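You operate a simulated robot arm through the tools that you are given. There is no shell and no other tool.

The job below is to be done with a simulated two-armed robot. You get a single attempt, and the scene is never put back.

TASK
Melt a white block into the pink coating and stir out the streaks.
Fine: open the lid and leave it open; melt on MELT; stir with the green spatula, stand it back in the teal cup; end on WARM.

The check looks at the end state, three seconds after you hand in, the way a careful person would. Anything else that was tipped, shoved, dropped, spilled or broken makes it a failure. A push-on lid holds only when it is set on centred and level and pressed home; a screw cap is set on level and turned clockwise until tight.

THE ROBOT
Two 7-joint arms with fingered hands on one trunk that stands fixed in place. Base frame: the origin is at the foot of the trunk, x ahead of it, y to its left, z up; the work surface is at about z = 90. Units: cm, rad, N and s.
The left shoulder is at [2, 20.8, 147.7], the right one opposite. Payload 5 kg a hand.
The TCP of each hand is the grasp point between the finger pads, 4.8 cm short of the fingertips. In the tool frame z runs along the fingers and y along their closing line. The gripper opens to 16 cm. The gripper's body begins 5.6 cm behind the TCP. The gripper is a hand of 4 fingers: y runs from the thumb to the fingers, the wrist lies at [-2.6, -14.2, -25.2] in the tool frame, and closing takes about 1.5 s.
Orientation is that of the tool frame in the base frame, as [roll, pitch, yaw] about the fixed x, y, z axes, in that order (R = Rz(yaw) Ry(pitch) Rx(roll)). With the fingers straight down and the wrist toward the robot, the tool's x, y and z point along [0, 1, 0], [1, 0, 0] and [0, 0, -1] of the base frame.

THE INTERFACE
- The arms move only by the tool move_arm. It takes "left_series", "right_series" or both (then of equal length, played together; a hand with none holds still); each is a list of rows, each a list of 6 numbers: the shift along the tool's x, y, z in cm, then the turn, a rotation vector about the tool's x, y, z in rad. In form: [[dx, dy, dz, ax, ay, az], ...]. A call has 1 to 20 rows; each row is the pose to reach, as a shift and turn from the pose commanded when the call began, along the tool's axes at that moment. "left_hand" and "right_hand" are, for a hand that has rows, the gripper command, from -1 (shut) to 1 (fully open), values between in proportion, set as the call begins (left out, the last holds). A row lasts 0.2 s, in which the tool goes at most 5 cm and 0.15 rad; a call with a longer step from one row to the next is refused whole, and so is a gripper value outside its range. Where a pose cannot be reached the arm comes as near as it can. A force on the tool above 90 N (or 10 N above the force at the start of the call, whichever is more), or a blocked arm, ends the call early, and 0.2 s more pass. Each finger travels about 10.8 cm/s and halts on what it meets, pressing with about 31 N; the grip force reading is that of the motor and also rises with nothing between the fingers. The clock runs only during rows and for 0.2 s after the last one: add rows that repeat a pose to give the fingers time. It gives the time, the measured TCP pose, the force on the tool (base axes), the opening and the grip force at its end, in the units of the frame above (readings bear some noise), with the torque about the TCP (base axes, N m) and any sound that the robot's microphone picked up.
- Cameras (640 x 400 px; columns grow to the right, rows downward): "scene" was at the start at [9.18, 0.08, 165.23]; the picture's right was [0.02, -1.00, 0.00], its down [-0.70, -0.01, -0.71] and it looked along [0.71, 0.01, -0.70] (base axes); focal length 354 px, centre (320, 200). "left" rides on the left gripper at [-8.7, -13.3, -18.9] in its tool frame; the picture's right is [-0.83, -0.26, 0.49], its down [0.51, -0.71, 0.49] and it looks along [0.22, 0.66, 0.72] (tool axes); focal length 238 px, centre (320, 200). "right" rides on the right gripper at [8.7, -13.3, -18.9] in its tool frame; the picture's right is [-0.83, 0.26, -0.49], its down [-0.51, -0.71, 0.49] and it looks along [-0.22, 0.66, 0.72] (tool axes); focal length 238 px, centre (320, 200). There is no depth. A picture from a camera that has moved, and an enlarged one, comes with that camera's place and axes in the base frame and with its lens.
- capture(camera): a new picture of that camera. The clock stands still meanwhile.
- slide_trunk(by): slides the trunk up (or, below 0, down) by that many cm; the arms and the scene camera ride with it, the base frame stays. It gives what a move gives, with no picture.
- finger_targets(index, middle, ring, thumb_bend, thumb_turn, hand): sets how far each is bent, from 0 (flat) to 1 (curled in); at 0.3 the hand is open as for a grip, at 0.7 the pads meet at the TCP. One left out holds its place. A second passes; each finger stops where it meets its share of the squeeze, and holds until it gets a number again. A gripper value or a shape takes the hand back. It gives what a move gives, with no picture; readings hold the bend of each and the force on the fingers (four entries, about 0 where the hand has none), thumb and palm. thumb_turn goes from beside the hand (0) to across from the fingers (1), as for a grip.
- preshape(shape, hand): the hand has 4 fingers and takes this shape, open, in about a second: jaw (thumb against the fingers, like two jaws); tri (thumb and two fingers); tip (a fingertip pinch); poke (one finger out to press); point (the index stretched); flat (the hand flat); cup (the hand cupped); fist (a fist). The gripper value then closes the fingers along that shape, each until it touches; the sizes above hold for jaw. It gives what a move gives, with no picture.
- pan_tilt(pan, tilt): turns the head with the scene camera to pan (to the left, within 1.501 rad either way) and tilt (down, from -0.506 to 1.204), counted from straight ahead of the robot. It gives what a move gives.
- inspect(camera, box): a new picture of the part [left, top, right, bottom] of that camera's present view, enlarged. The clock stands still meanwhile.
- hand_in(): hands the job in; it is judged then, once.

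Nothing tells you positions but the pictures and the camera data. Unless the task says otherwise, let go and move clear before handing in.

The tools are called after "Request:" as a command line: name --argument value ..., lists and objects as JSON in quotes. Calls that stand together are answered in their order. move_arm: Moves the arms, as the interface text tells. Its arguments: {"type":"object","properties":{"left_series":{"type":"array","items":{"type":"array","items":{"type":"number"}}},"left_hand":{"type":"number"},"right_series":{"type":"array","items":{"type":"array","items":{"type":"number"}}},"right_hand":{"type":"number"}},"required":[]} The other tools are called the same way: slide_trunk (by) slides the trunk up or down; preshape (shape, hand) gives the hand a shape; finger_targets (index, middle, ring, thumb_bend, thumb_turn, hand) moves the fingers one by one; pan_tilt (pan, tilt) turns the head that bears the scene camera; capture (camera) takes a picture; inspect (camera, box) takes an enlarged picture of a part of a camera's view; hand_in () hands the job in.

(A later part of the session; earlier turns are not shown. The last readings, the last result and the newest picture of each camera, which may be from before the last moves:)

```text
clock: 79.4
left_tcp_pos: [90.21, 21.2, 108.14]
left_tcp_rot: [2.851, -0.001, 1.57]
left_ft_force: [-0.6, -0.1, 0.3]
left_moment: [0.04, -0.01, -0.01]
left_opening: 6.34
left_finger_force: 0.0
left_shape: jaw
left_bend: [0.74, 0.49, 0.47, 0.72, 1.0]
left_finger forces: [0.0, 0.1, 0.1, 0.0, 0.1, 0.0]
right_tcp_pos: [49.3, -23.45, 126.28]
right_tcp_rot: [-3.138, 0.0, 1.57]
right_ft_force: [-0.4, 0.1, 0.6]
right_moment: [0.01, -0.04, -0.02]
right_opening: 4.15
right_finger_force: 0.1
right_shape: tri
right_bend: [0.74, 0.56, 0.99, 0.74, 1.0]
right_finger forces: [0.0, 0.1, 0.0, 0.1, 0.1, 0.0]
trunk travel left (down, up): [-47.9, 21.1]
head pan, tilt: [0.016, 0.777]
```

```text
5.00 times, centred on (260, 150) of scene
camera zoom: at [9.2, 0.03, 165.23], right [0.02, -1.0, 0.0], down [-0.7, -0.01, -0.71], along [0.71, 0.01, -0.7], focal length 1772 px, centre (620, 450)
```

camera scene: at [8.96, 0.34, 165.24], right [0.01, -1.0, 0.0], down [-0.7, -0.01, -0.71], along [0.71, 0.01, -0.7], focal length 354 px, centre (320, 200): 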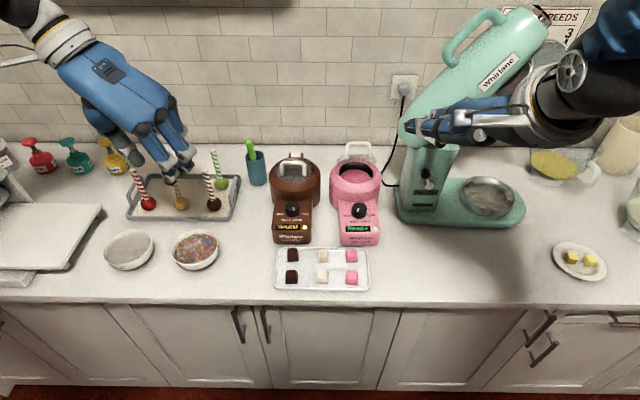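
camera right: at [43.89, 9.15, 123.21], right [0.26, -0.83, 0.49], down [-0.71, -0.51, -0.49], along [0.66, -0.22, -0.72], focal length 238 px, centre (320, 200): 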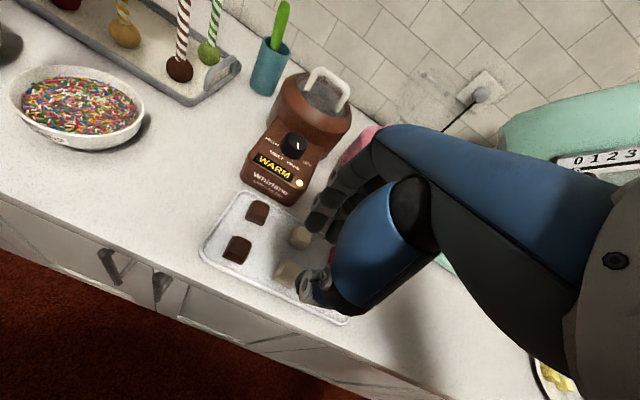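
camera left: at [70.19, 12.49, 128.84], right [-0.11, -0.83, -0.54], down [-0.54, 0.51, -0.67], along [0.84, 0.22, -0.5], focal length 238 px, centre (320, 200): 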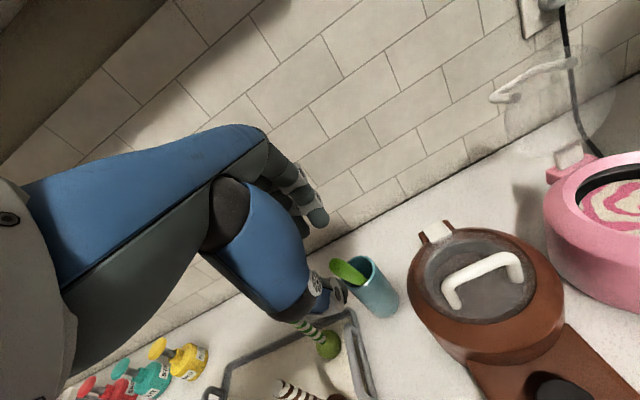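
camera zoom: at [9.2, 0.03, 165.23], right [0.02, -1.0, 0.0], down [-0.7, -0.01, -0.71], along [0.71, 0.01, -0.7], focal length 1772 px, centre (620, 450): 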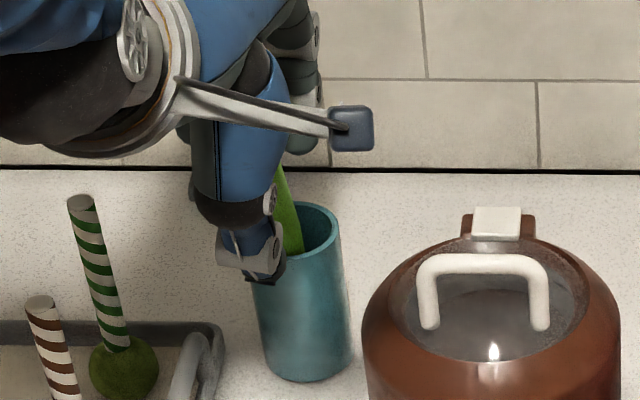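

By the earlier unobstructed view the handle is at y≈21.15, which matches the hand now. Closing.

Request:
move_arm --left_series '[[0, 0, 0, 0, 0, 0], [0, 0, 0, 0, 0, 0], [0, 0, 0, 0, 0, 0], [0, 0, 0, 0, 0, 0], [0, 0, 0, 0, 0, 0], [0, 0, 0, 0, 0, 0]]' --left_hand -1

Request:
inspect --camera "right" --box '[130, 0, 240, 100]'

Request:
inspect --camera "left" --box '[220, 160, 460, 340]'

Request:
inspect --camera "scene" --box '[220, 110, 300, 190]'

```text
clock: 80.8
left_tcp_pos: [90.21, 21.18, 107.98]
left_tcp_rot: [2.852, 0.0, 1.57]
left_ft_force: [-0.5, 0.0, 0.5]
left_moment: [-0.06, 0.03, 0.01]
left_opening: 0.49
left_finger_force: 31.3
left_shape: jaw
left_bend: [0.71, 0.7, 0.7, 0.73, 1.0]
left_finger forces: [18.3, 5.3, 0.1, 0.0, 25.3, 0.0]
right_tcp_pos: [49.27, -23.33, 126.3]
right_tcp_rot: [-3.138, 0.0, 1.571]
right_ft_force: [0.1, 0.0, -1.5]
right_moment: [-0.01, 0.01, -0.02]
right_opening: 4.16
right_finger_force: 0.2
right_shape: tri
right_bend: [0.74, 0.56, 0.99, 0.74, 1.0]
right_finger forces: [0.0, 0.0, 0.1, 0.0, 0.1, 0.1]
trunk travel left (down, up): [-47.9, 21.1]
head pan, tilt: [0.016, 0.777]
```

```text
4.00 times, centred on (185, 50) of right
camera zoom: at [36.16, -14.59, 145.24], right [0.26, -0.83, 0.49], down [-0.71, -0.51, -0.49], along [0.65, -0.22, -0.73], focal length 953 px, centre (860, 800)
```

zoom: 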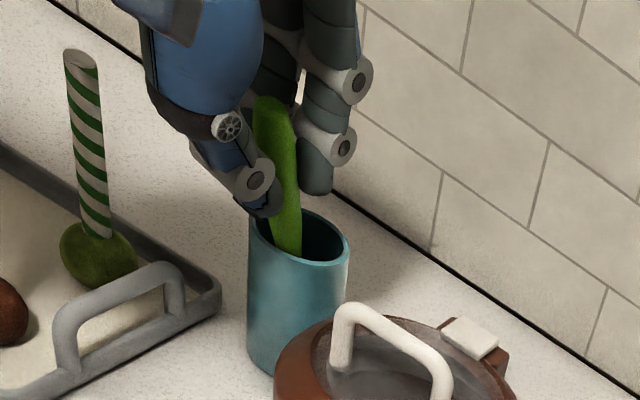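

```text
2.22 times, centred on (340, 250) of left
camera zoom: at [72.18, 12.61, 122.42], right [-0.11, -0.83, -0.54], down [-0.54, 0.51, -0.67], along [0.83, 0.22, -0.51], focal length 530 px, centre (276, 89)
```

zoom: 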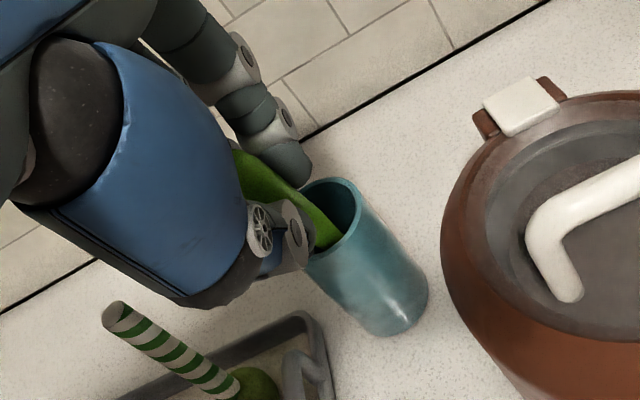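

```text
5.00 times, centred on (260, 150) of scene
camera zoom: at [9.2, 0.07, 165.23], right [0.02, -1.0, 0.0], down [-0.7, -0.01, -0.71], along [0.71, 0.01, -0.7], focal length 1772 px, centre (620, 450)
```

zoom: 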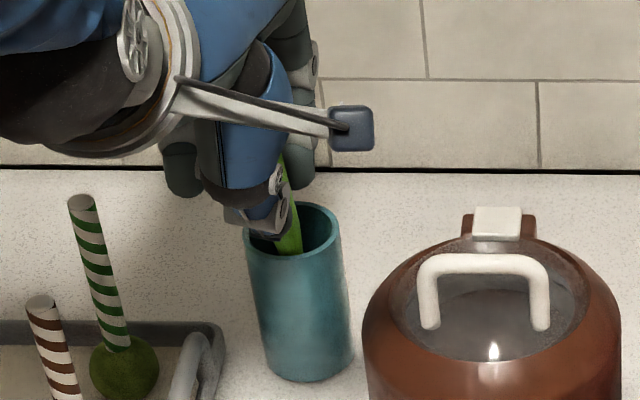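

It's gripped, but on the thumb's right edge. I'll reopen, centre between the two tries (y≈20.65) and close again for a secure hold.

Request:
move_arm --left_series '[[0, 0, 0, 0, 0, 0], [0, 0, 0, 0, 0, 0], [0, 0, 0, 0, 0, 0], [-0.3, 0, 0.2, 0, 0, 0], [-0.55, 0, 0.5, 0, 0, 0], [-0.55, 0, 0.5, 0, 0, 0]]' --left_hand -0.2

Request:
move_arm --left_series '[[0, 0, 0, 0, 0, 0], [0, 0, 0, 0, 0, 0], [0, 0, 0, 0, 0, 0], [0, 0, 0, 0, 0, 0], [0, 0, 0, 0, 0, 0], [0, 0, 0, 0, 0, 0]]' --left_hand -1

Request:
inspect --camera "right" --box '[130, 0, 240, 100]'

Request:
inspect --camera "left" --box '[220, 160, 460, 340]'

```text
clock: 82.2
left_tcp_pos: [90.28, 20.73, 107.48]
left_tcp_rot: [2.852, -0.001, 1.571]
left_ft_force: [-0.4, 0.1, -0.2]
left_moment: [0.01, 0.0, -0.01]
left_opening: 6.35
left_finger_force: 0.1
left_shape: jaw
left_bend: [0.74, 0.49, 0.47, 0.72, 1.0]
left_finger forces: [0.1, 0.0, 0.1, 0.1, 0.0, 0.0]
right_tcp_pos: [49.31, -23.43, 126.22]
right_tcp_rot: [-3.138, -0.001, 1.57]
right_ft_force: [0.0, -0.3, -0.7]
right_moment: [0.01, -0.01, 0.0]
right_opening: 4.15
right_finger_force: 0.1
right_shape: tri
right_bend: [0.74, 0.56, 0.99, 0.74, 1.0]
right_finger forces: [0.1, 0.0, 0.0, 0.0, 0.0, 0.0]
trunk travel left (down, up): [-47.9, 21.1]
head pan, tilt: [0.016, 0.777]
```

```text
clock: 83.6
left_tcp_pos: [90.37, 20.66, 107.6]
left_tcp_rot: [2.852, -0.001, 1.571]
left_ft_force: [0.6, 0.0, -1.2]
left_moment: [-0.02, 0.0, -0.01]
left_opening: 0.52
left_finger_force: 31.2
left_shape: jaw
left_bend: [0.7, 0.66, 0.7, 0.73, 1.0]
left_finger forces: [11.2, 14.4, 0.1, 0.1, 21.7, 0.0]
right_tcp_pos: [49.36, -23.29, 126.2]
right_tcp_rot: [-3.139, 0.001, 1.572]
right_ft_force: [0.6, 0.6, 0.5]
right_moment: [-0.01, -0.01, 0.03]
right_opening: 4.18
right_finger_force: 0.1
right_shape: tri
right_bend: [0.74, 0.56, 0.99, 0.74, 1.0]
right_finger forces: [0.0, 0.0, 0.0, 0.0, 0.0, 0.0]
trunk travel left (down, up): [-47.9, 21.1]
head pan, tilt: [0.016, 0.777]
```

```text
4.00 times, centred on (185, 50) of right
camera zoom: at [36.16, -14.59, 145.24], right [0.26, -0.83, 0.49], down [-0.71, -0.51, -0.49], along [0.65, -0.22, -0.73], focal length 953 px, centre (860, 800)
```

zoom: 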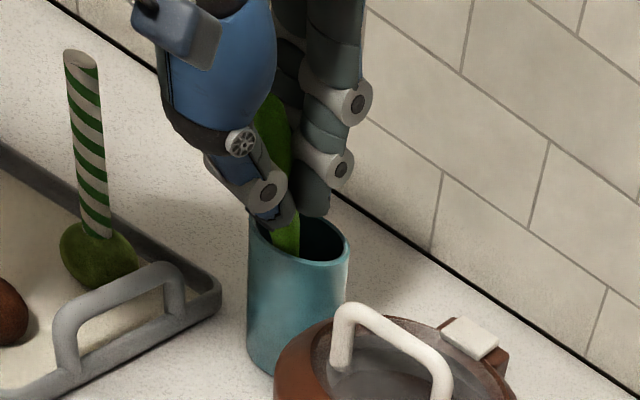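

```text
2.22 times, centred on (340, 250) of left
camera zoom: at [72.32, 12.03, 121.94], right [-0.11, -0.83, -0.54], down [-0.54, 0.51, -0.67], along [0.83, 0.22, -0.51], focal length 530 px, centre (276, 89)
```

zoom: 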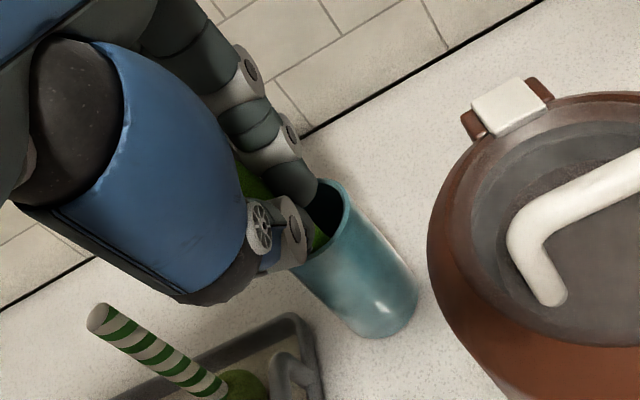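

The grip is now balanced on thumb, index and middle. I'll draw the spatula up along its own axis, slowly at first.

Request:
move_arm --left_series '[[0, 0, -0.5, 0, 0, 0], [0, 0, -1, 0, 0, 0], [0, 0, -2, 0, 0, 0], [0, 0, -3, 0, 0, 0], [0, 0, -4, 0, 0, 0], [0, 0, -4, 0, 0, 0]]'

Request:
inspect --camera "right" --box '[130, 0, 240, 100]'

Request:
inspect --camera "scene" --box '[220, 90, 300, 190]'

```text
clock: 85.0
left_tcp_pos: [89.36, 20.74, 111.41]
left_tcp_rot: [2.852, -0.001, 1.571]
left_ft_force: [1.3, -0.5, 0.1]
left_moment: [0.01, -0.03, -0.05]
left_opening: 0.47
left_finger_force: 30.6
left_shape: jaw
left_bend: [0.7, 0.66, 0.7, 0.73, 1.0]
left_finger forces: [11.3, 14.5, 0.0, 0.0, 21.2, 0.1]
right_tcp_pos: [49.31, -23.43, 126.32]
right_tcp_rot: [-3.137, 0.001, 1.571]
right_ft_force: [-0.2, -0.2, -0.2]
right_moment: [-0.03, -0.01, 0.0]
right_opening: 4.16
right_finger_force: 0.1
right_shape: tri
right_bend: [0.74, 0.56, 0.99, 0.74, 1.0]
right_finger forces: [0.2, 0.0, 0.0, 0.1, 0.1, 0.1]
trunk travel left (down, up): [-47.9, 21.1]
head pan, tilt: [0.016, 0.777]
```

```text
4.00 times, centred on (185, 50) of right
camera zoom: at [36.19, -14.59, 145.23], right [0.26, -0.83, 0.49], down [-0.71, -0.51, -0.49], along [0.65, -0.22, -0.73], focal length 953 px, centre (860, 800)
```

zoom: 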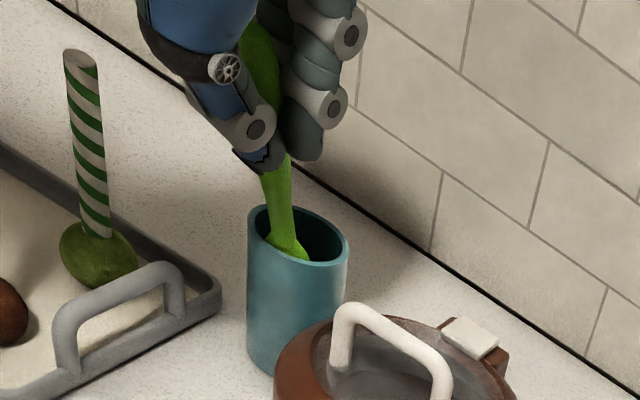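

```text
4.00 times, centred on (260, 140) of scene
camera zoom: at [9.23, 0.07, 165.23], right [0.02, -1.0, 0.0], down [-0.7, -0.01, -0.71], along [0.71, 0.01, -0.7], focal length 1418 px, centre (560, 440)
```

zoom: 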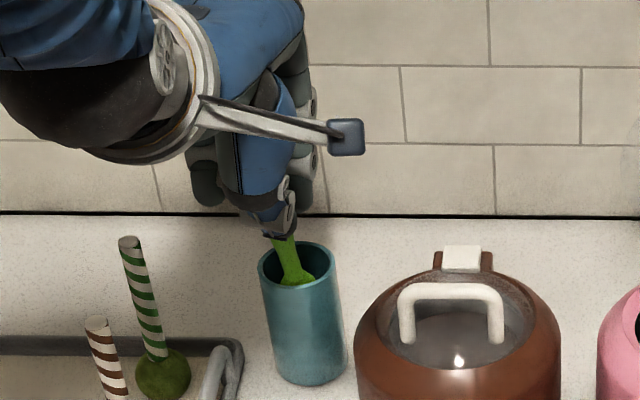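

The spatula rises with the hand and the cup is still. I'll continue until the blade clears the rim.

Request:
move_arm --left_series '[[0, 0, -1.5, 0, 0, 0], [0, 0, -3, 0, 0, 0], [0, 0, -4.5, 0, 0, 0], [0, 0, -6, 0, 0, 0], [0, 0, -8, 0, 0, 0], [0, 0, -10, 0, 0, 0], [0, 0, -12.5, 0, 0, 0], [0, 0, -15, 0, 0, 0], [0, 0, -15, 0, 0, 0]]'

Request:
capture --camera "scene"

Request:
inspect --camera "right" --box '[100, 0, 320, 180]'

Request:
inspect --camera "scene" --box '[200, 60, 400, 250]'

```text
clock: 87.0
left_tcp_pos: [84.97, 20.8, 125.67]
left_tcp_rot: [2.853, -0.001, 1.573]
left_ft_force: [0.6, -1.4, -0.4]
left_moment: [0.0, 0.04, -0.03]
left_opening: 0.51
left_finger_force: 30.7
left_shape: jaw
left_bend: [0.7, 0.66, 0.7, 0.73, 1.0]
left_finger forces: [11.2, 14.4, 0.1, 0.0, 21.9, 0.1]
right_tcp_pos: [49.48, -23.43, 126.25]
right_tcp_rot: [-3.139, 0.001, 1.571]
right_ft_force: [0.1, -0.1, -0.1]
right_moment: [0.01, 0.04, 0.0]
right_opening: 4.16
right_finger_force: 0.0
right_shape: tri
right_bend: [0.74, 0.56, 0.99, 0.74, 1.0]
right_finger forces: [0.0, 0.0, 0.0, 0.0, 0.1, 0.0]
trunk travel left (down, up): [-47.9, 21.1]
head pan, tilt: [0.016, 0.777]
```

```text
taken
camera scene: at [9.3, 0.08, 165.22], right [0.02, -1.0, 0.0], down [-0.7, -0.01, -0.71], along [0.71, 0.01, -0.7], focal length 354 px, centre (320, 200)
```

scene: 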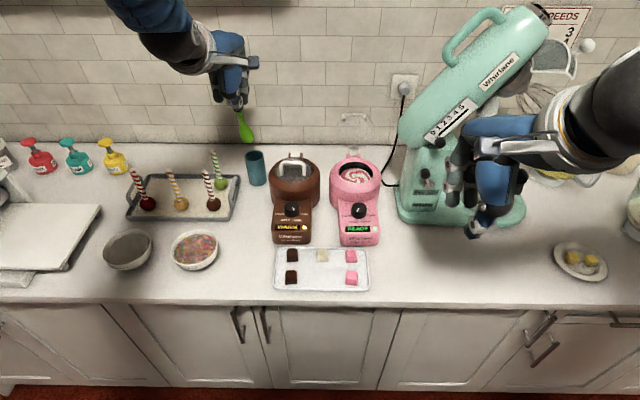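

```text
2.22 times, centred on (210, 90) of right
camera zoom: at [36.24, -14.58, 145.21], right [0.26, -0.83, 0.49], down [-0.71, -0.51, -0.49], along [0.65, -0.22, -0.73], focal length 530 px, centre (564, 444)
```

zoom: 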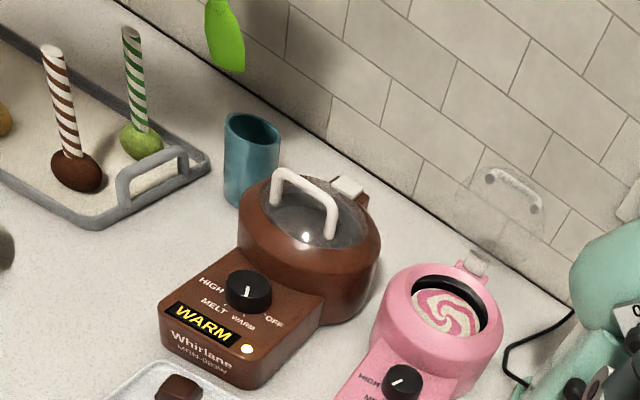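

```text
2.11 times, centred on (300, 155) of scene
camera zoom: at [9.3, 0.08, 165.22], right [0.02, -1.0, 0.0], down [-0.7, -0.01, -0.71], along [0.71, 0.01, -0.7], focal length 746 px, centre (362, 295)
```

zoom: 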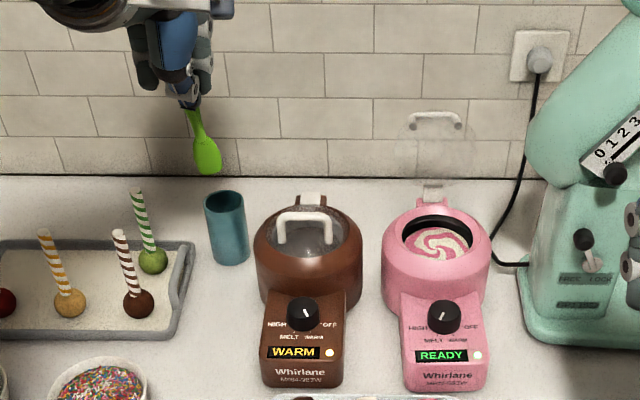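

READY shows again, and the spatula is out with its blade tip 18.8 cm below the TCP along the tool axis. I'll raise it, straighten it vertical, and carry it over to the pink pot.

Request:
move_arm --left_series '[[0, 0.6, -2, 0.08, 0, 0], [0, 1.2, -4, 0.16, 0, 0], [0, 1.8, -6, 0.24, 0, 0], [0, 2.1, -7, 0.29, 0, 0], [0, 2.1, -7, 0.29, 0, 0]]'

Request:
inspect --camera "scene" --box '[200, 40, 400, 250]'

Request:
inspect --camera "right" --box '[100, 0, 320, 180]'

```text
clock: 88.2
left_tcp_pos: [84.92, 20.77, 133.03]
left_tcp_rot: [-3.14, 0.0, 1.571]
left_ft_force: [0.0, 0.2, 0.3]
left_moment: [-0.05, -0.01, 0.0]
left_opening: 0.5
left_finger_force: 31.3
left_shape: jaw
left_bend: [0.7, 0.66, 0.7, 0.73, 1.0]
left_finger forces: [11.4, 14.4, 0.1, 0.0, 21.6, 0.0]
right_tcp_pos: [49.37, -23.28, 126.23]
right_tcp_rot: [-3.138, 0.0, 1.57]
right_ft_force: [0.0, 0.0, -0.3]
right_moment: [0.0, 0.02, -0.01]
right_opening: 4.15
right_finger_force: 0.1
right_shape: tri
right_bend: [0.74, 0.56, 0.99, 0.74, 1.0]
right_finger forces: [0.1, 0.0, 0.0, 0.0, 0.0, 0.0]
trunk travel left (down, up): [-47.9, 21.1]
head pan, tilt: [0.016, 0.777]
```

```text
1.90 times, centred on (300, 145) of scene
camera zoom: at [9.21, 0.08, 165.23], right [0.02, -1.0, 0.0], down [-0.7, -0.01, -0.71], along [0.71, 0.01, -0.7], focal length 675 px, centre (358, 305)
```

zoom: 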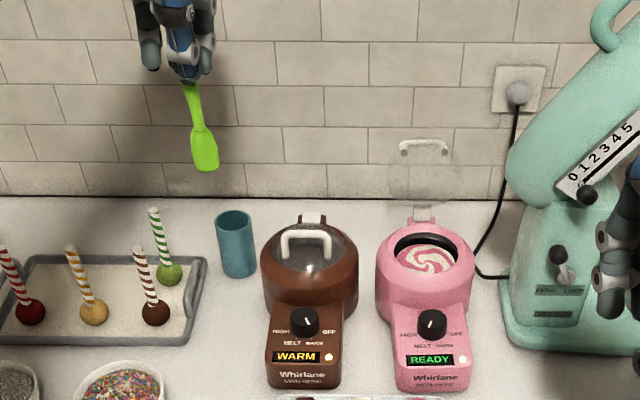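

```text
2.22 times, centred on (210, 90) of right
camera zoom: at [36.17, -14.58, 145.23], right [0.26, -0.83, 0.49], down [-0.71, -0.51, -0.49], along [0.65, -0.22, -0.73], focal length 530 px, centre (564, 444)
```

zoom: 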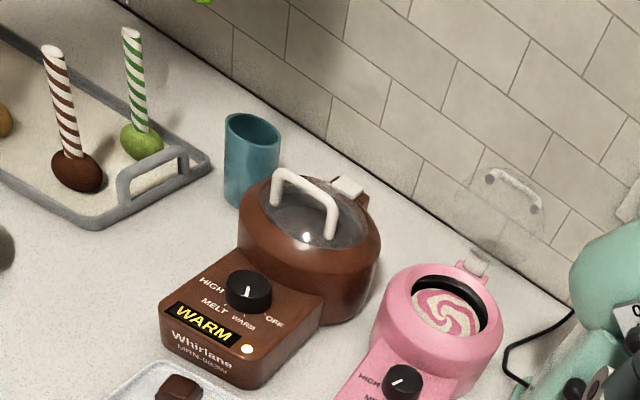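

The spatula hangs vertically and READY still shows. I'll move it above the pink pot's opening.

Request:
move_arm --left_series '[[-3, -0.1, 0, 0, 0, 0], [-7, -0.3, 0, 0, 0, 0], [-11, -0.5, 0, 0, 0, 0], [-15, -0.6, 0, 0, 0, 0], [-19, -0.8, 0, 0, 0, 0], [-23, -1, 0, 0, 0, 0], [-26.5, -1.1, 0, 0, 0, 0], [-29.2, -1.2, 0, 0, 0, 0], [-29.2, -1.2, 4, 0, 0, 0], [-29.2, -1.2, 7, 0, 0, 0], [-29.2, -1.2, 7, 0, 0, 0]]'

Request:
inspect --camera "scene" --box '[300, 50, 440, 220]'

Request:
inspect --camera "right" --box '[200, 30, 360, 170]'

Request:
inspect --camera "left" --box '[200, 120, 460, 360]'

```text
clock: 90.6
left_tcp_pos: [83.6, -8.55, 126.27]
left_tcp_rot: [3.141, 0.0, 1.57]
left_ft_force: [-0.6, 0.0, -1.1]
left_moment: [-0.02, -0.01, 0.03]
left_opening: 0.48
left_finger_force: 30.7
left_shape: jaw
left_bend: [0.7, 0.66, 0.7, 0.73, 1.0]
left_finger forces: [11.8, 14.7, 0.1, 0.0, 21.4, 0.0]
right_tcp_pos: [49.17, -23.32, 126.23]
right_tcp_rot: [-3.137, -0.001, 1.571]
right_ft_force: [-1.2, -1.0, 0.4]
right_moment: [0.01, -0.04, 0.0]
right_opening: 4.18
right_finger_force: 0.1
right_shape: tri
right_bend: [0.74, 0.56, 0.99, 0.74, 1.0]
right_finger forces: [0.0, 0.1, 0.0, 0.1, 0.0, 0.0]
trunk travel left (down, up): [-47.9, 21.1]
head pan, tilt: [0.016, 0.777]
```

```text
2.35 times, centred on (370, 135) of scene
camera zoom: at [9.1, 0.05, 165.24], right [0.02, -1.0, 0.0], down [-0.7, -0.01, -0.71], along [0.71, 0.01, -0.7], focal length 834 px, centre (202, 353)
```

zoom: 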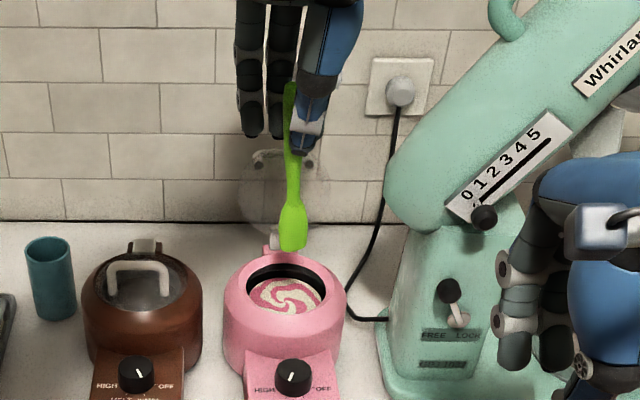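

```text
2.86 times, centred on (280, 100) of right
camera zoom: at [36.06, -14.61, 145.26], right [0.26, -0.83, 0.49], down [-0.71, -0.51, -0.49], along [0.65, -0.22, -0.72], focal length 681 px, centre (434, 486)
```

zoom: 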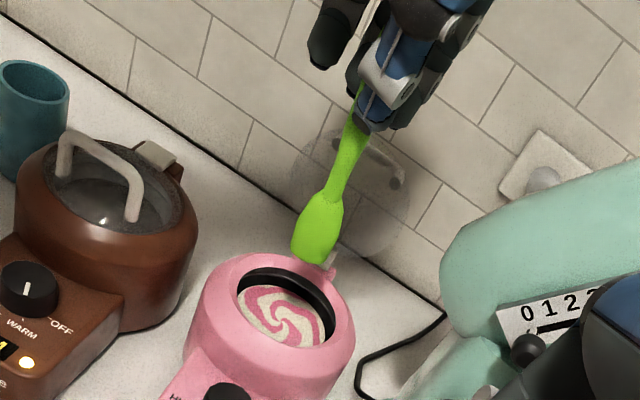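

```text
1.67 times, centred on (330, 240) of left
camera zoom: at [70.42, -17.25, 145.13], right [-0.26, -0.83, -0.49], down [-0.71, 0.51, -0.49], along [0.66, 0.22, -0.72], focal length 397 px, centre (303, 133)
```

zoom: 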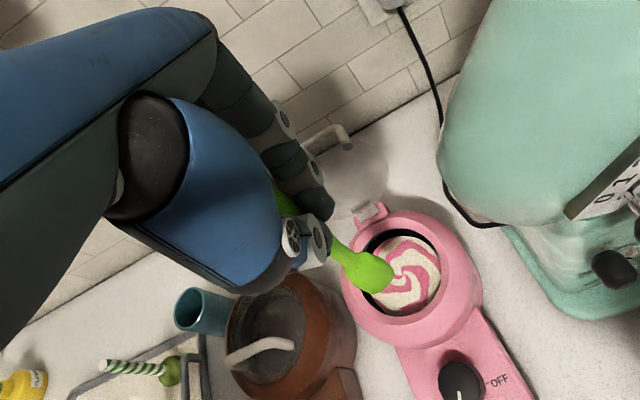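

The blade tip is just above the opening. I'll centre it and lower slowly into the coating, watching for floor contact.

Request:
move_arm --left_series '[[0.25, -0.5, 0, 0, 0, 0], [0.45, -1, 0.5, 0, 0, 0], [0.45, -1, 2, 0, 0, 0], [0.45, -1, 3.5, 0, 0, 0], [0.45, -1, 5, 0, 0, 0], [0.45, -1, 6.5, 0, 0, 0], [0.45, -1, 8, 0, 0, 0], [0.45, -1, 9, 0, 0, 0], [0.45, -1, 9, 0, 0, 0]]'

Request:
inspect --camera "scene" --box '[310, 80, 420, 220]'

Request:
inspect --camera "right" --box '[200, 30, 360, 170]'

```text
clock: 92.6
left_tcp_pos: [82.71, -7.98, 117.2]
left_tcp_rot: [-3.14, 0.0, 1.571]
left_ft_force: [0.2, 0.3, 0.2]
left_moment: [-0.01, 0.01, 0.02]
left_opening: 0.5
left_finger_force: 31.0
left_shape: jaw
left_bend: [0.7, 0.66, 0.7, 0.73, 1.0]
left_finger forces: [11.9, 14.7, 0.1, 0.0, 21.4, 0.0]
right_tcp_pos: [49.35, -23.37, 126.17]
right_tcp_rot: [-3.139, 0.0, 1.57]
right_ft_force: [-0.9, 0.9, -0.5]
right_moment: [-0.02, -0.01, 0.0]
right_opening: 4.17
right_finger_force: 0.2
right_shape: tri
right_bend: [0.74, 0.56, 0.99, 0.74, 1.0]
right_finger forces: [0.0, 0.0, 0.0, 0.0, 0.0, 0.0]
trunk travel left (down, up): [-47.9, 21.1]
head pan, tilt: [0.016, 0.777]
```

```text
2.86 times, centred on (365, 150) of scene
camera zoom: at [9.17, 0.05, 165.23], right [0.02, -1.0, 0.0], down [-0.7, -0.01, -0.71], along [0.71, 0.01, -0.7], focal length 1012 px, centre (191, 343)
```

zoom: 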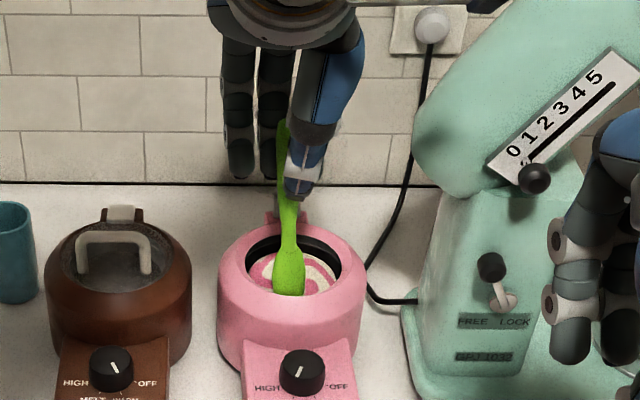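

```text
2.86 times, centred on (280, 100) of right
camera zoom: at [36.13, -14.61, 145.24], right [0.26, -0.83, 0.49], down [-0.71, -0.51, -0.49], along [0.65, -0.22, -0.72], focal length 681 px, centre (434, 486)
```

zoom: 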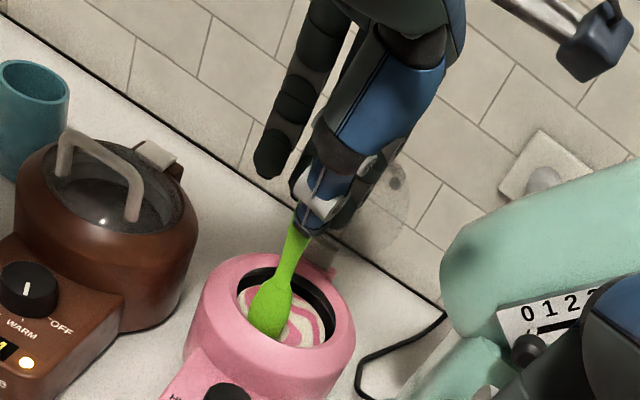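

The tip isn't submerged yet. I'll go lower in small steps.

Request:
move_arm --left_series '[[0, 0, 0.5, 0, 0, 0], [0, 0, 1, 0, 0, 0], [0, 0, 1.5, 0, 0, 0], [0, 0, 2, 0, 0, 0], [0, 0, 2, 0, 0, 0]]'

Request:
inspect --camera "scene" --box '[330, 130, 400, 210]'

Request:
inspect --camera "right" --box '[230, 70, 330, 170]'

```text
clock: 93.8
left_tcp_pos: [82.56, -8.03, 114.94]
left_tcp_rot: [-3.138, -0.002, 1.572]
left_ft_force: [0.6, -0.3, 7.2]
left_moment: [0.1, -0.15, -0.05]
left_opening: 0.59
left_finger_force: 30.6
left_shape: jaw
left_bend: [0.7, 0.67, 0.7, 0.74, 1.0]
left_finger forces: [0.1, 12.2, 0.0, 0.0, 0.0, 0.1]
right_tcp_pos: [49.23, -23.33, 126.31]
right_tcp_rot: [-3.138, 0.0, 1.57]
right_ft_force: [-0.2, 0.1, -0.4]
right_moment: [0.03, -0.08, 0.02]
right_opening: 4.14
right_finger_force: 0.2
right_shape: tri
right_bend: [0.74, 0.56, 0.99, 0.74, 1.0]
right_finger forces: [0.0, 0.0, 0.1, 0.0, 0.0, 0.0]
trunk travel left (down, up): [-47.9, 21.1]
head pan, tilt: [0.016, 0.777]
```

```text
5.00 times, centred on (365, 170) of scene
camera zoom: at [9.1, 0.05, 165.22], right [0.02, -1.0, 0.0], down [-0.7, -0.01, -0.71], along [0.71, 0.01, -0.7], focal length 1772 px, centre (95, 350)
```

zoom: 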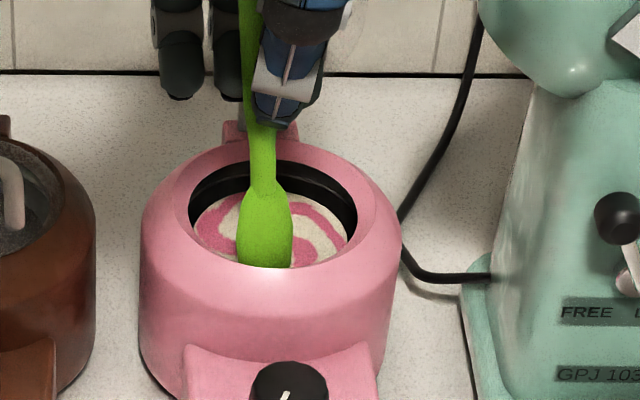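

```text
4.00 times, centred on (280, 120) of right
camera zoom: at [36.07, -14.61, 145.24], right [0.26, -0.83, 0.49], down [-0.71, -0.51, -0.49], along [0.65, -0.22, -0.72], focal length 953 px, centre (480, 520)
```

zoom: 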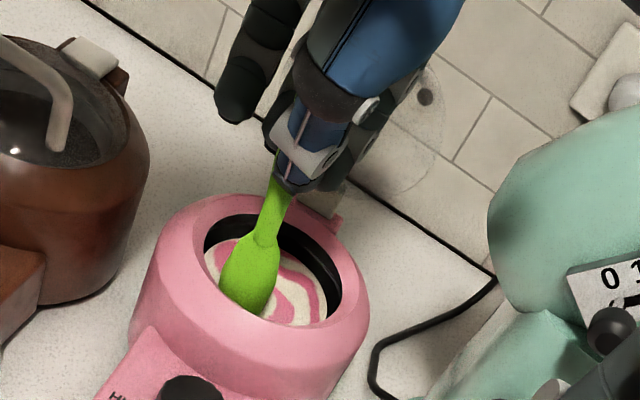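

Contact at the bottom (7 N), and the grip reading changed. I'll back up 1.3 cm and check the hold.

Request:
move_arm --left_series '[[0, 0, -0.7, 0, 0, 0], [0, 0, -1.3, 0, 0, 0], [0, 0, -1.3, 0, 0, 0]]'

Request:
inspect --camera "scene" --box '[330, 100, 400, 200]'

Request:
inspect --camera "right" --box '[230, 50, 330, 150]'

Request:
inspect --camera "left" --box '[200, 120, 460, 360]'

```text
clock: 94.6
left_tcp_pos: [82.71, -7.99, 116.36]
left_tcp_rot: [-3.139, -0.001, 1.571]
left_ft_force: [0.1, 0.0, 0.2]
left_moment: [-0.01, 0.04, 0.0]
left_opening: 0.55
left_finger_force: 30.7
left_shape: jaw
left_bend: [0.7, 0.67, 0.7, 0.74, 1.0]
left_finger forces: [0.0, 12.2, 0.0, 0.0, 0.1, 0.1]
right_tcp_pos: [49.31, -23.34, 126.2]
right_tcp_rot: [-3.138, 0.001, 1.572]
right_ft_force: [0.2, 0.6, 0.6]
right_moment: [-0.05, 0.04, 0.04]
right_opening: 4.16
right_finger_force: 0.0
right_shape: tri
right_bend: [0.74, 0.56, 0.99, 0.74, 1.0]
right_finger forces: [0.0, 0.0, 0.0, 0.0, 0.1, 0.0]
trunk travel left (down, up): [-47.9, 21.1]
head pan, tilt: [0.016, 0.777]
```

```text
4.00 times, centred on (365, 150) of scene
camera zoom: at [9.26, 0.04, 165.22], right [0.02, -1.0, 0.0], down [-0.7, -0.01, -0.71], along [0.71, 0.01, -0.7], focal length 1418 px, centre (140, 400)
```

zoom: 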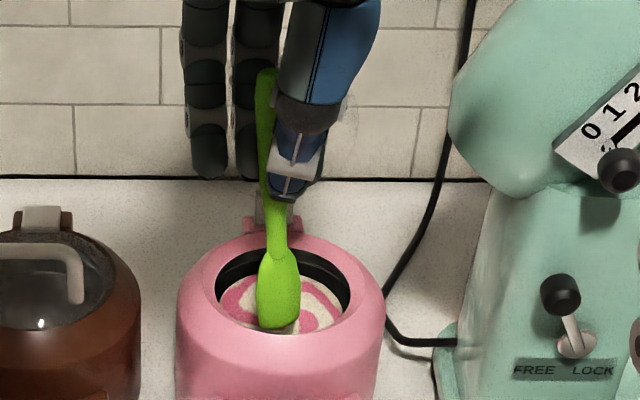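

```text
4.00 times, centred on (280, 100) of right
camera zoom: at [36.21, -14.61, 145.22], right [0.26, -0.83, 0.49], down [-0.71, -0.51, -0.49], along [0.65, -0.22, -0.73], focal length 953 px, centre (480, 600)
```

zoom: 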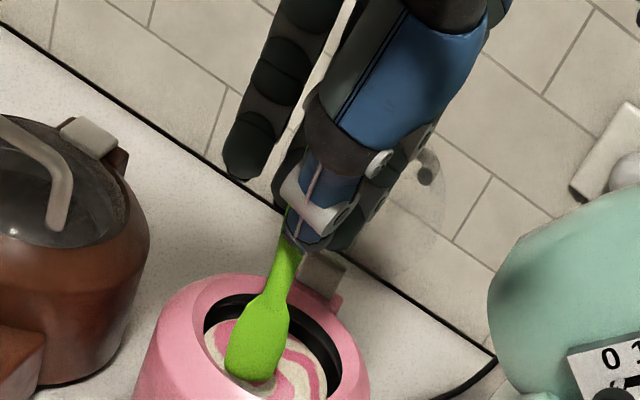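

```text
1.67 times, centred on (330, 240) of left
camera zoom: at [69.59, -16.67, 135.32], right [-0.26, -0.83, -0.49], down [-0.71, 0.51, -0.49], along [0.65, 0.22, -0.72], focal length 397 px, centre (303, 133)
```

zoom: 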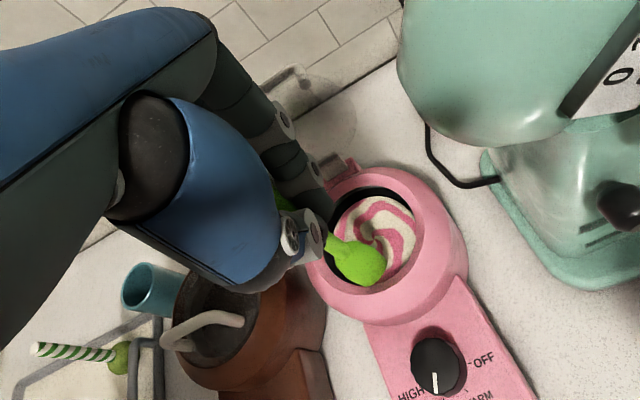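

The spatula slid up about 2.7 cm in the fingers; it seems the coating's floor is at about z≈98.5. It's still held, so I'll stir one gentle revolution just above that depth and check both the grip and the streaks.

Request:
move_arm --left_series '[[-0.1, 0.5, 0.3, 0, 0, 0], [-0.2, 0.9, 0.7, 0, 0, 0], [-0.2, 1.7, 0.8, 0, 0, 0], [0.2, 2.3, 0.8, 0, 0, 0], [0.8, 2.0, 0.8, 0, 0, 0], [1.2, 1.4, 0.8, 0, 0, 0], [1.2, 0.6, 0.8, 0, 0, 0], [0.8, -0.1, 0.8, 0, 0, 0], [0.1, -0.5, 0.8, 0, 0, 0], [-0.7, -0.4, 0.8, 0, 0, 0], [-1.3, 0, 0.8, 0, 0, 0], [-1.6, 0.8, 0.8, 0, 0, 0], [-1.4, 1.6, 0.8, 0, 0, 0], [-0.8, 2.2, 0.8, 0, 0, 0], [-0.1, 2.4, 0.8, 0, 0, 0], [-0.1, 2.4, 0.8, 0, 0, 0]]'

Request:
inspect --camera "scene" --box '[330, 100, 400, 200]'

Request:
inspect --camera "right" --box '[230, 50, 330, 150]'

```text
clock: 98.0
left_tcp_pos: [85.08, -8.17, 115.61]
left_tcp_rot: [-3.141, -0.002, 1.571]
left_ft_force: [0.8, 0.5, -0.2]
left_moment: [-0.01, -0.01, -0.01]
left_opening: 0.56
left_finger_force: 31.2
left_shape: jaw
left_bend: [0.7, 0.67, 0.7, 0.74, 1.0]
left_finger forces: [0.0, 12.2, 0.0, 0.0, 0.1, 0.0]
right_tcp_pos: [49.31, -23.36, 126.39]
right_tcp_rot: [-3.139, 0.001, 1.571]
right_ft_force: [0.2, -0.3, -0.6]
right_moment: [0.0, 0.02, 0.02]
right_opening: 4.16
right_finger_force: 0.0
right_shape: tri
right_bend: [0.74, 0.56, 0.99, 0.74, 1.0]
right_finger forces: [0.1, 0.0, 0.0, 0.0, 0.0, 0.0]
trunk travel left (down, up): [-47.9, 21.1]
head pan, tilt: [0.016, 0.777]
```

```text
4.00 times, centred on (365, 150) of scene
camera zoom: at [9.19, 0.03, 165.23], right [0.02, -1.0, 0.0], down [-0.7, -0.01, -0.71], along [0.71, 0.01, -0.7], focal length 1418 px, centre (140, 400)
```

zoom: 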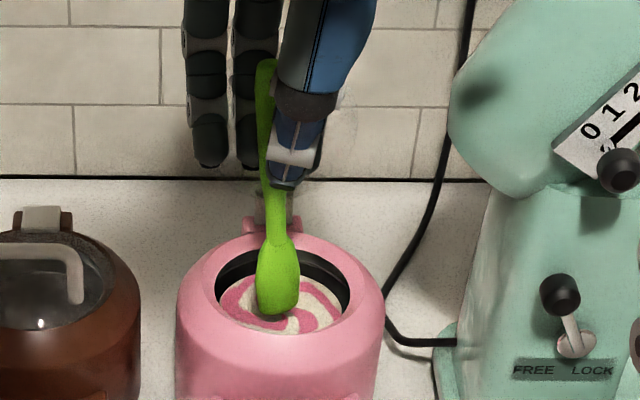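

```text
4.00 times, centred on (280, 100) of right
camera zoom: at [36.15, -14.63, 145.23], right [0.26, -0.83, 0.49], down [-0.71, -0.51, -0.49], along [0.65, -0.22, -0.73], focal length 953 px, centre (480, 600)
```

zoom: 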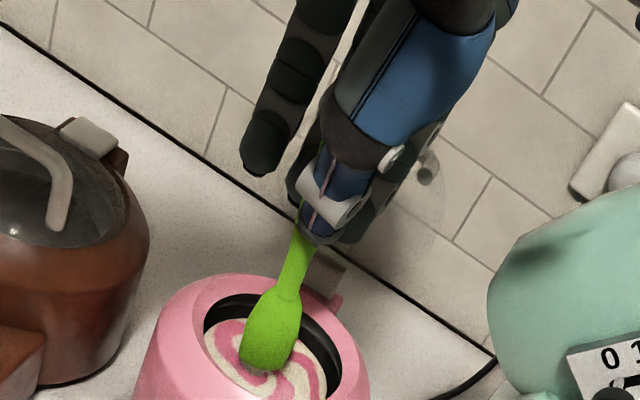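

The streaks are unchanged, so the tip only skimmed the surface. I'll go 0.5 cm deeper and stir two revolutions.

Request:
move_arm --left_series '[[-0.1, 0.2, 0.25, 0, 0, 0], [0.9, -0.12, 0.5, 0, 0, 0], [1.52, -0.97, 0.5, 0, 0, 0], [1.52, -2.03, 0.5, 0, 0, 0], [0.9, -2.88, 0.5, 0, 0, 0], [-0.1, -3.2, 0.5, 0, 0, 0], [-1.1, -2.88, 0.5, 0, 0, 0], [-1.72, -2.03, 0.5, 0, 0, 0], [-1.72, -0.97, 0.5, 0, 0, 0], [-1.1, -0.12, 0.5, 0, 0, 0], [-0.1, 0.2, 0.5, 0, 0, 0], [0.9, -0.12, 0.5, 0, 0, 0], [1.52, -0.97, 0.5, 0, 0, 0], [1.52, -2.03, 0.5, 0, 0, 0], [0.9, -2.88, 0.5, 0, 0, 0], [-0.1, -3.2, 0.5, 0, 0, 0], [-1.1, -2.88, 0.5, 0, 0, 0], [-1.72, -2.03, 0.5, 0, 0, 0], [-1.72, -0.97, 0.5, 0, 0, 0], [-1.1, -0.12, 0.5, 0, 0, 0]]'

Request:
inspect --camera "scene" --box '[330, 100, 400, 200]'

Request:
inspect --camera "right" --box '[230, 50, 330, 150]'

```text
clock: 102.2
left_tcp_pos: [85.09, -9.12, 115.04]
left_tcp_rot: [-3.14, -0.001, 1.572]
left_ft_force: [-0.1, -0.4, -1.6]
left_moment: [-0.01, -0.03, -0.03]
left_opening: 0.54
left_finger_force: 30.9
left_shape: jaw
left_bend: [0.7, 0.67, 0.7, 0.74, 1.0]
left_finger forces: [0.0, 12.9, 0.1, 0.0, 0.0, 0.0]
right_tcp_pos: [49.29, -23.34, 126.16]
right_tcp_rot: [-3.137, 0.001, 1.571]
right_ft_force: [-0.4, 0.1, -0.3]
right_moment: [-0.01, 0.03, 0.0]
right_opening: 4.17
right_finger_force: 0.1
right_shape: tri
right_bend: [0.74, 0.56, 0.99, 0.74, 1.0]
right_finger forces: [0.1, 0.0, 0.0, 0.0, 0.1, 0.0]
trunk travel left (down, up): [-47.9, 21.1]
head pan, tilt: [0.016, 0.777]
```

```text
4.00 times, centred on (365, 150) of scene
camera zoom: at [9.23, 0.09, 165.23], right [0.02, -1.0, 0.0], down [-0.7, -0.01, -0.71], along [0.71, 0.01, -0.7], focal length 1418 px, centre (140, 400)
```

zoom: 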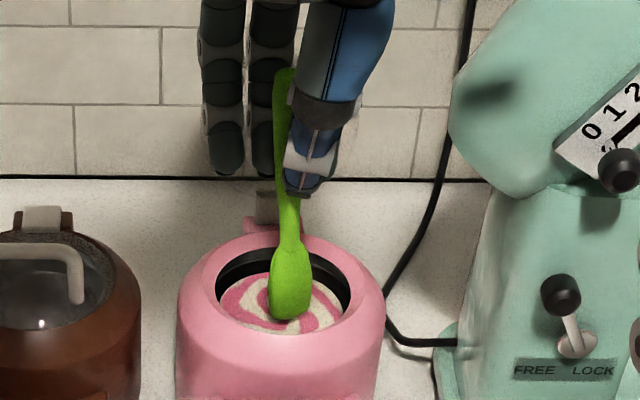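

```text
4.00 times, centred on (280, 100) of right
camera zoom: at [36.18, -14.57, 145.23], right [0.26, -0.83, 0.49], down [-0.71, -0.51, -0.49], along [0.65, -0.22, -0.73], focal length 953 px, centre (480, 600)
```

zoom: 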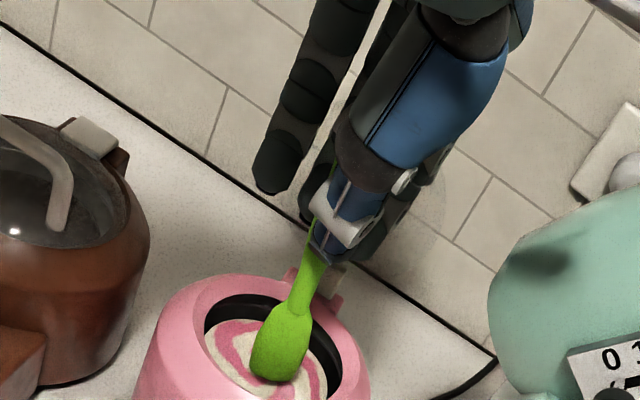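

I'll look at the coating surface at higher magnification to judge contact and progress.

Request:
inspect --camera "scene" --box '[340, 155, 385, 190]'

Request:
inspect --camera "right" --box '[260, 110, 310, 160]'

Request:
inspect --camera "left" --box '[300, 180, 440, 320]'

```text
11.43 times, centred on (362, 172) of scene
camera zoom: at [9.23, 0.09, 165.23], right [0.02, -1.0, 0.0], down [-0.7, -0.01, -0.71], along [0.71, 0.01, -0.7], focal length 4050 px, centre (-166, 514)
```

zoom: 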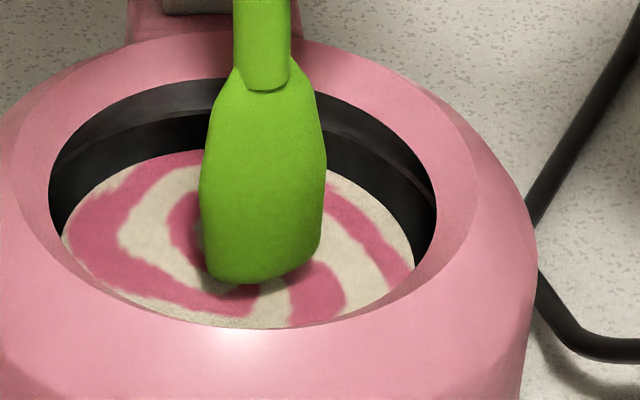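

```text
8.00 times, centred on (285, 135) of right
camera zoom: at [36.18, -14.57, 145.23], right [0.26, -0.83, 0.49], down [-0.71, -0.51, -0.49], along [0.65, -0.22, -0.73], focal length 1907 px, centre (600, 720)
```

zoom: 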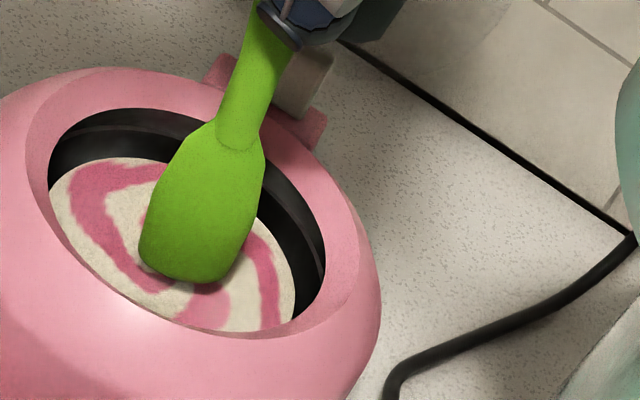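

```text
2.86 times, centred on (370, 250) of left
camera zoom: at [71.88, -17.81, 134.01], right [-0.26, -0.83, -0.49], down [-0.71, 0.51, -0.49], along [0.66, 0.22, -0.72], focal length 681 px, centre (177, 57)
```

zoom: 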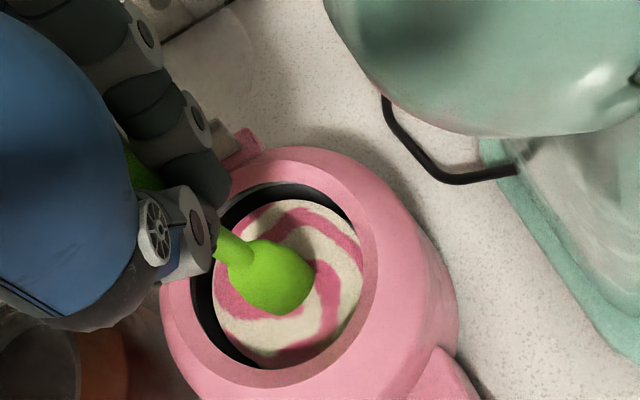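

The tip seems to hover just above the surface. I'll lower in small steps and watch the force.

Request:
move_arm --left_series '[[0.4, -0.6, 0.2, 0, 0, 0], [0.8, -1.2, 0.4, 0, 0, 0], [0.8, -1.2, 0.6, 0, 0, 0], [0.8, -1.2, 0.6, 0, 0, 0]]'

Request:
inspect --camera "scene" --box '[340, 155, 385, 190]'

Request:
inspect --camera "right" --box '[260, 110, 310, 160]'

```text
clock: 103.2
left_tcp_pos: [83.85, -8.38, 114.5]
left_tcp_rot: [3.141, 0.0, 1.572]
left_ft_force: [0.0, 0.1, -0.4]
left_moment: [0.01, -0.04, 0.01]
left_opening: 0.55
left_finger_force: 31.1
left_shape: jaw
left_bend: [0.7, 0.67, 0.7, 0.74, 1.0]
left_finger forces: [0.1, 12.9, 0.0, 0.0, 0.0, 0.0]
right_tcp_pos: [49.29, -23.38, 126.29]
right_tcp_rot: [-3.138, 0.001, 1.571]
right_ft_force: [0.7, 0.5, 0.4]
right_moment: [0.02, -0.02, 0.04]
right_opening: 4.14
right_finger_force: 0.0
right_shape: tri
right_bend: [0.74, 0.56, 0.99, 0.74, 1.0]
right_finger forces: [0.0, 0.1, 0.0, 0.1, 0.1, 0.0]
trunk travel left (down, up): [-47.9, 21.1]
head pan, tilt: [0.016, 0.777]
```

```text
11.43 times, centred on (362, 172) of scene
camera zoom: at [9.18, 0.06, 165.23], right [0.02, -1.0, 0.0], down [-0.7, -0.01, -0.71], along [0.71, 0.01, -0.7], focal length 4050 px, centre (-166, 514)
```

zoom: 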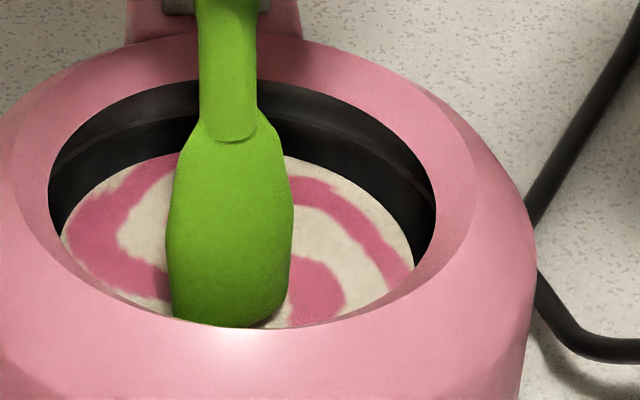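

```text
8.00 times, centred on (285, 135) of right
camera zoom: at [36.14, -14.59, 145.24], right [0.26, -0.83, 0.49], down [-0.71, -0.51, -0.49], along [0.65, -0.22, -0.72], focal length 1907 px, centre (600, 720)
```

zoom: 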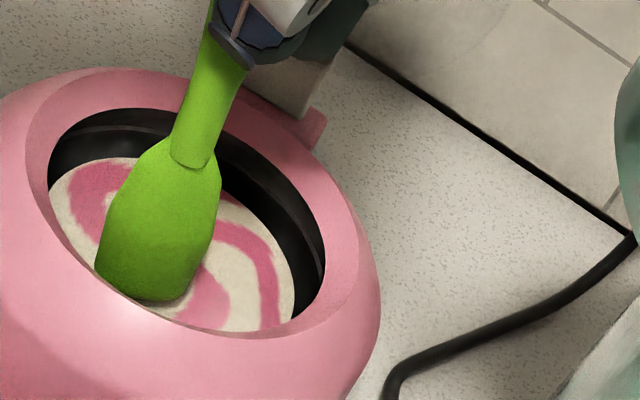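

No contact yet, and the pattern is unchanged. I'll go down another 1 cm at the centre.

Request:
move_arm --left_series '[[0, 0.5, 0.2, 0, 0, 0], [0, 1.0, 0.4, 0, 0, 0], [0, 1.0, 0.7, 0, 0, 0], [0, 1.0, 1.0, 0, 0, 0], [0, 1.0, 1.0, 0, 0, 0]]'

Request:
inspect --camera "scene" --box '[340, 155, 385, 190]'

Request:
inspect --camera "right" --box '[260, 110, 310, 160]'

```text
clock: 104.4
left_tcp_pos: [84.76, -8.3, 113.4]
left_tcp_rot: [-3.141, 0.001, 1.571]
left_ft_force: [-0.5, -0.2, -0.5]
left_moment: [0.05, -0.04, 0.04]
left_opening: 0.53
left_finger_force: 30.8
left_shape: jaw
left_bend: [0.7, 0.67, 0.7, 0.74, 1.0]
left_finger forces: [0.0, 12.9, 0.0, 0.0, 0.0, 0.0]
right_tcp_pos: [49.32, -23.33, 126.3]
right_tcp_rot: [-3.138, 0.0, 1.571]
right_ft_force: [0.4, 0.6, -0.9]
right_moment: [0.0, -0.02, 0.01]
right_opening: 4.18
right_finger_force: 0.1
right_shape: tri
right_bend: [0.74, 0.56, 0.99, 0.74, 1.0]
right_finger forces: [0.0, 0.1, 0.0, 0.1, 0.0, 0.0]
trunk travel left (down, up): [-47.9, 21.1]
head pan, tilt: [0.016, 0.777]
```

```text
11.43 times, centred on (362, 172) of scene
camera zoom: at [9.18, 0.05, 165.23], right [0.02, -1.0, 0.0], down [-0.7, -0.01, -0.71], along [0.71, 0.01, -0.7], focal length 4050 px, centre (-166, 514)
```

zoom: 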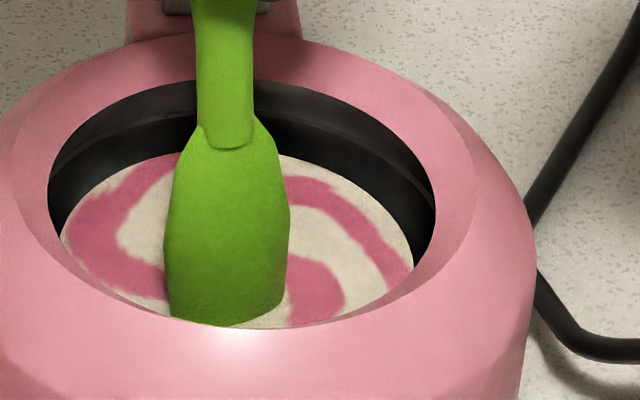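

```text
8.00 times, centred on (285, 135) of right
camera zoom: at [36.14, -14.6, 145.24], right [0.26, -0.83, 0.49], down [-0.71, -0.51, -0.49], along [0.65, -0.22, -0.72], focal length 1907 px, centre (600, 720)
```

zoom: 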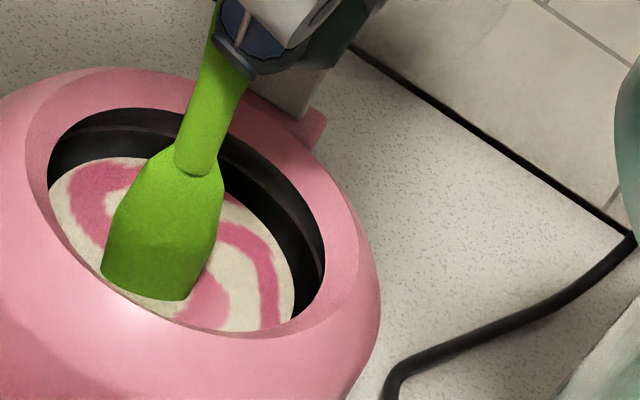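

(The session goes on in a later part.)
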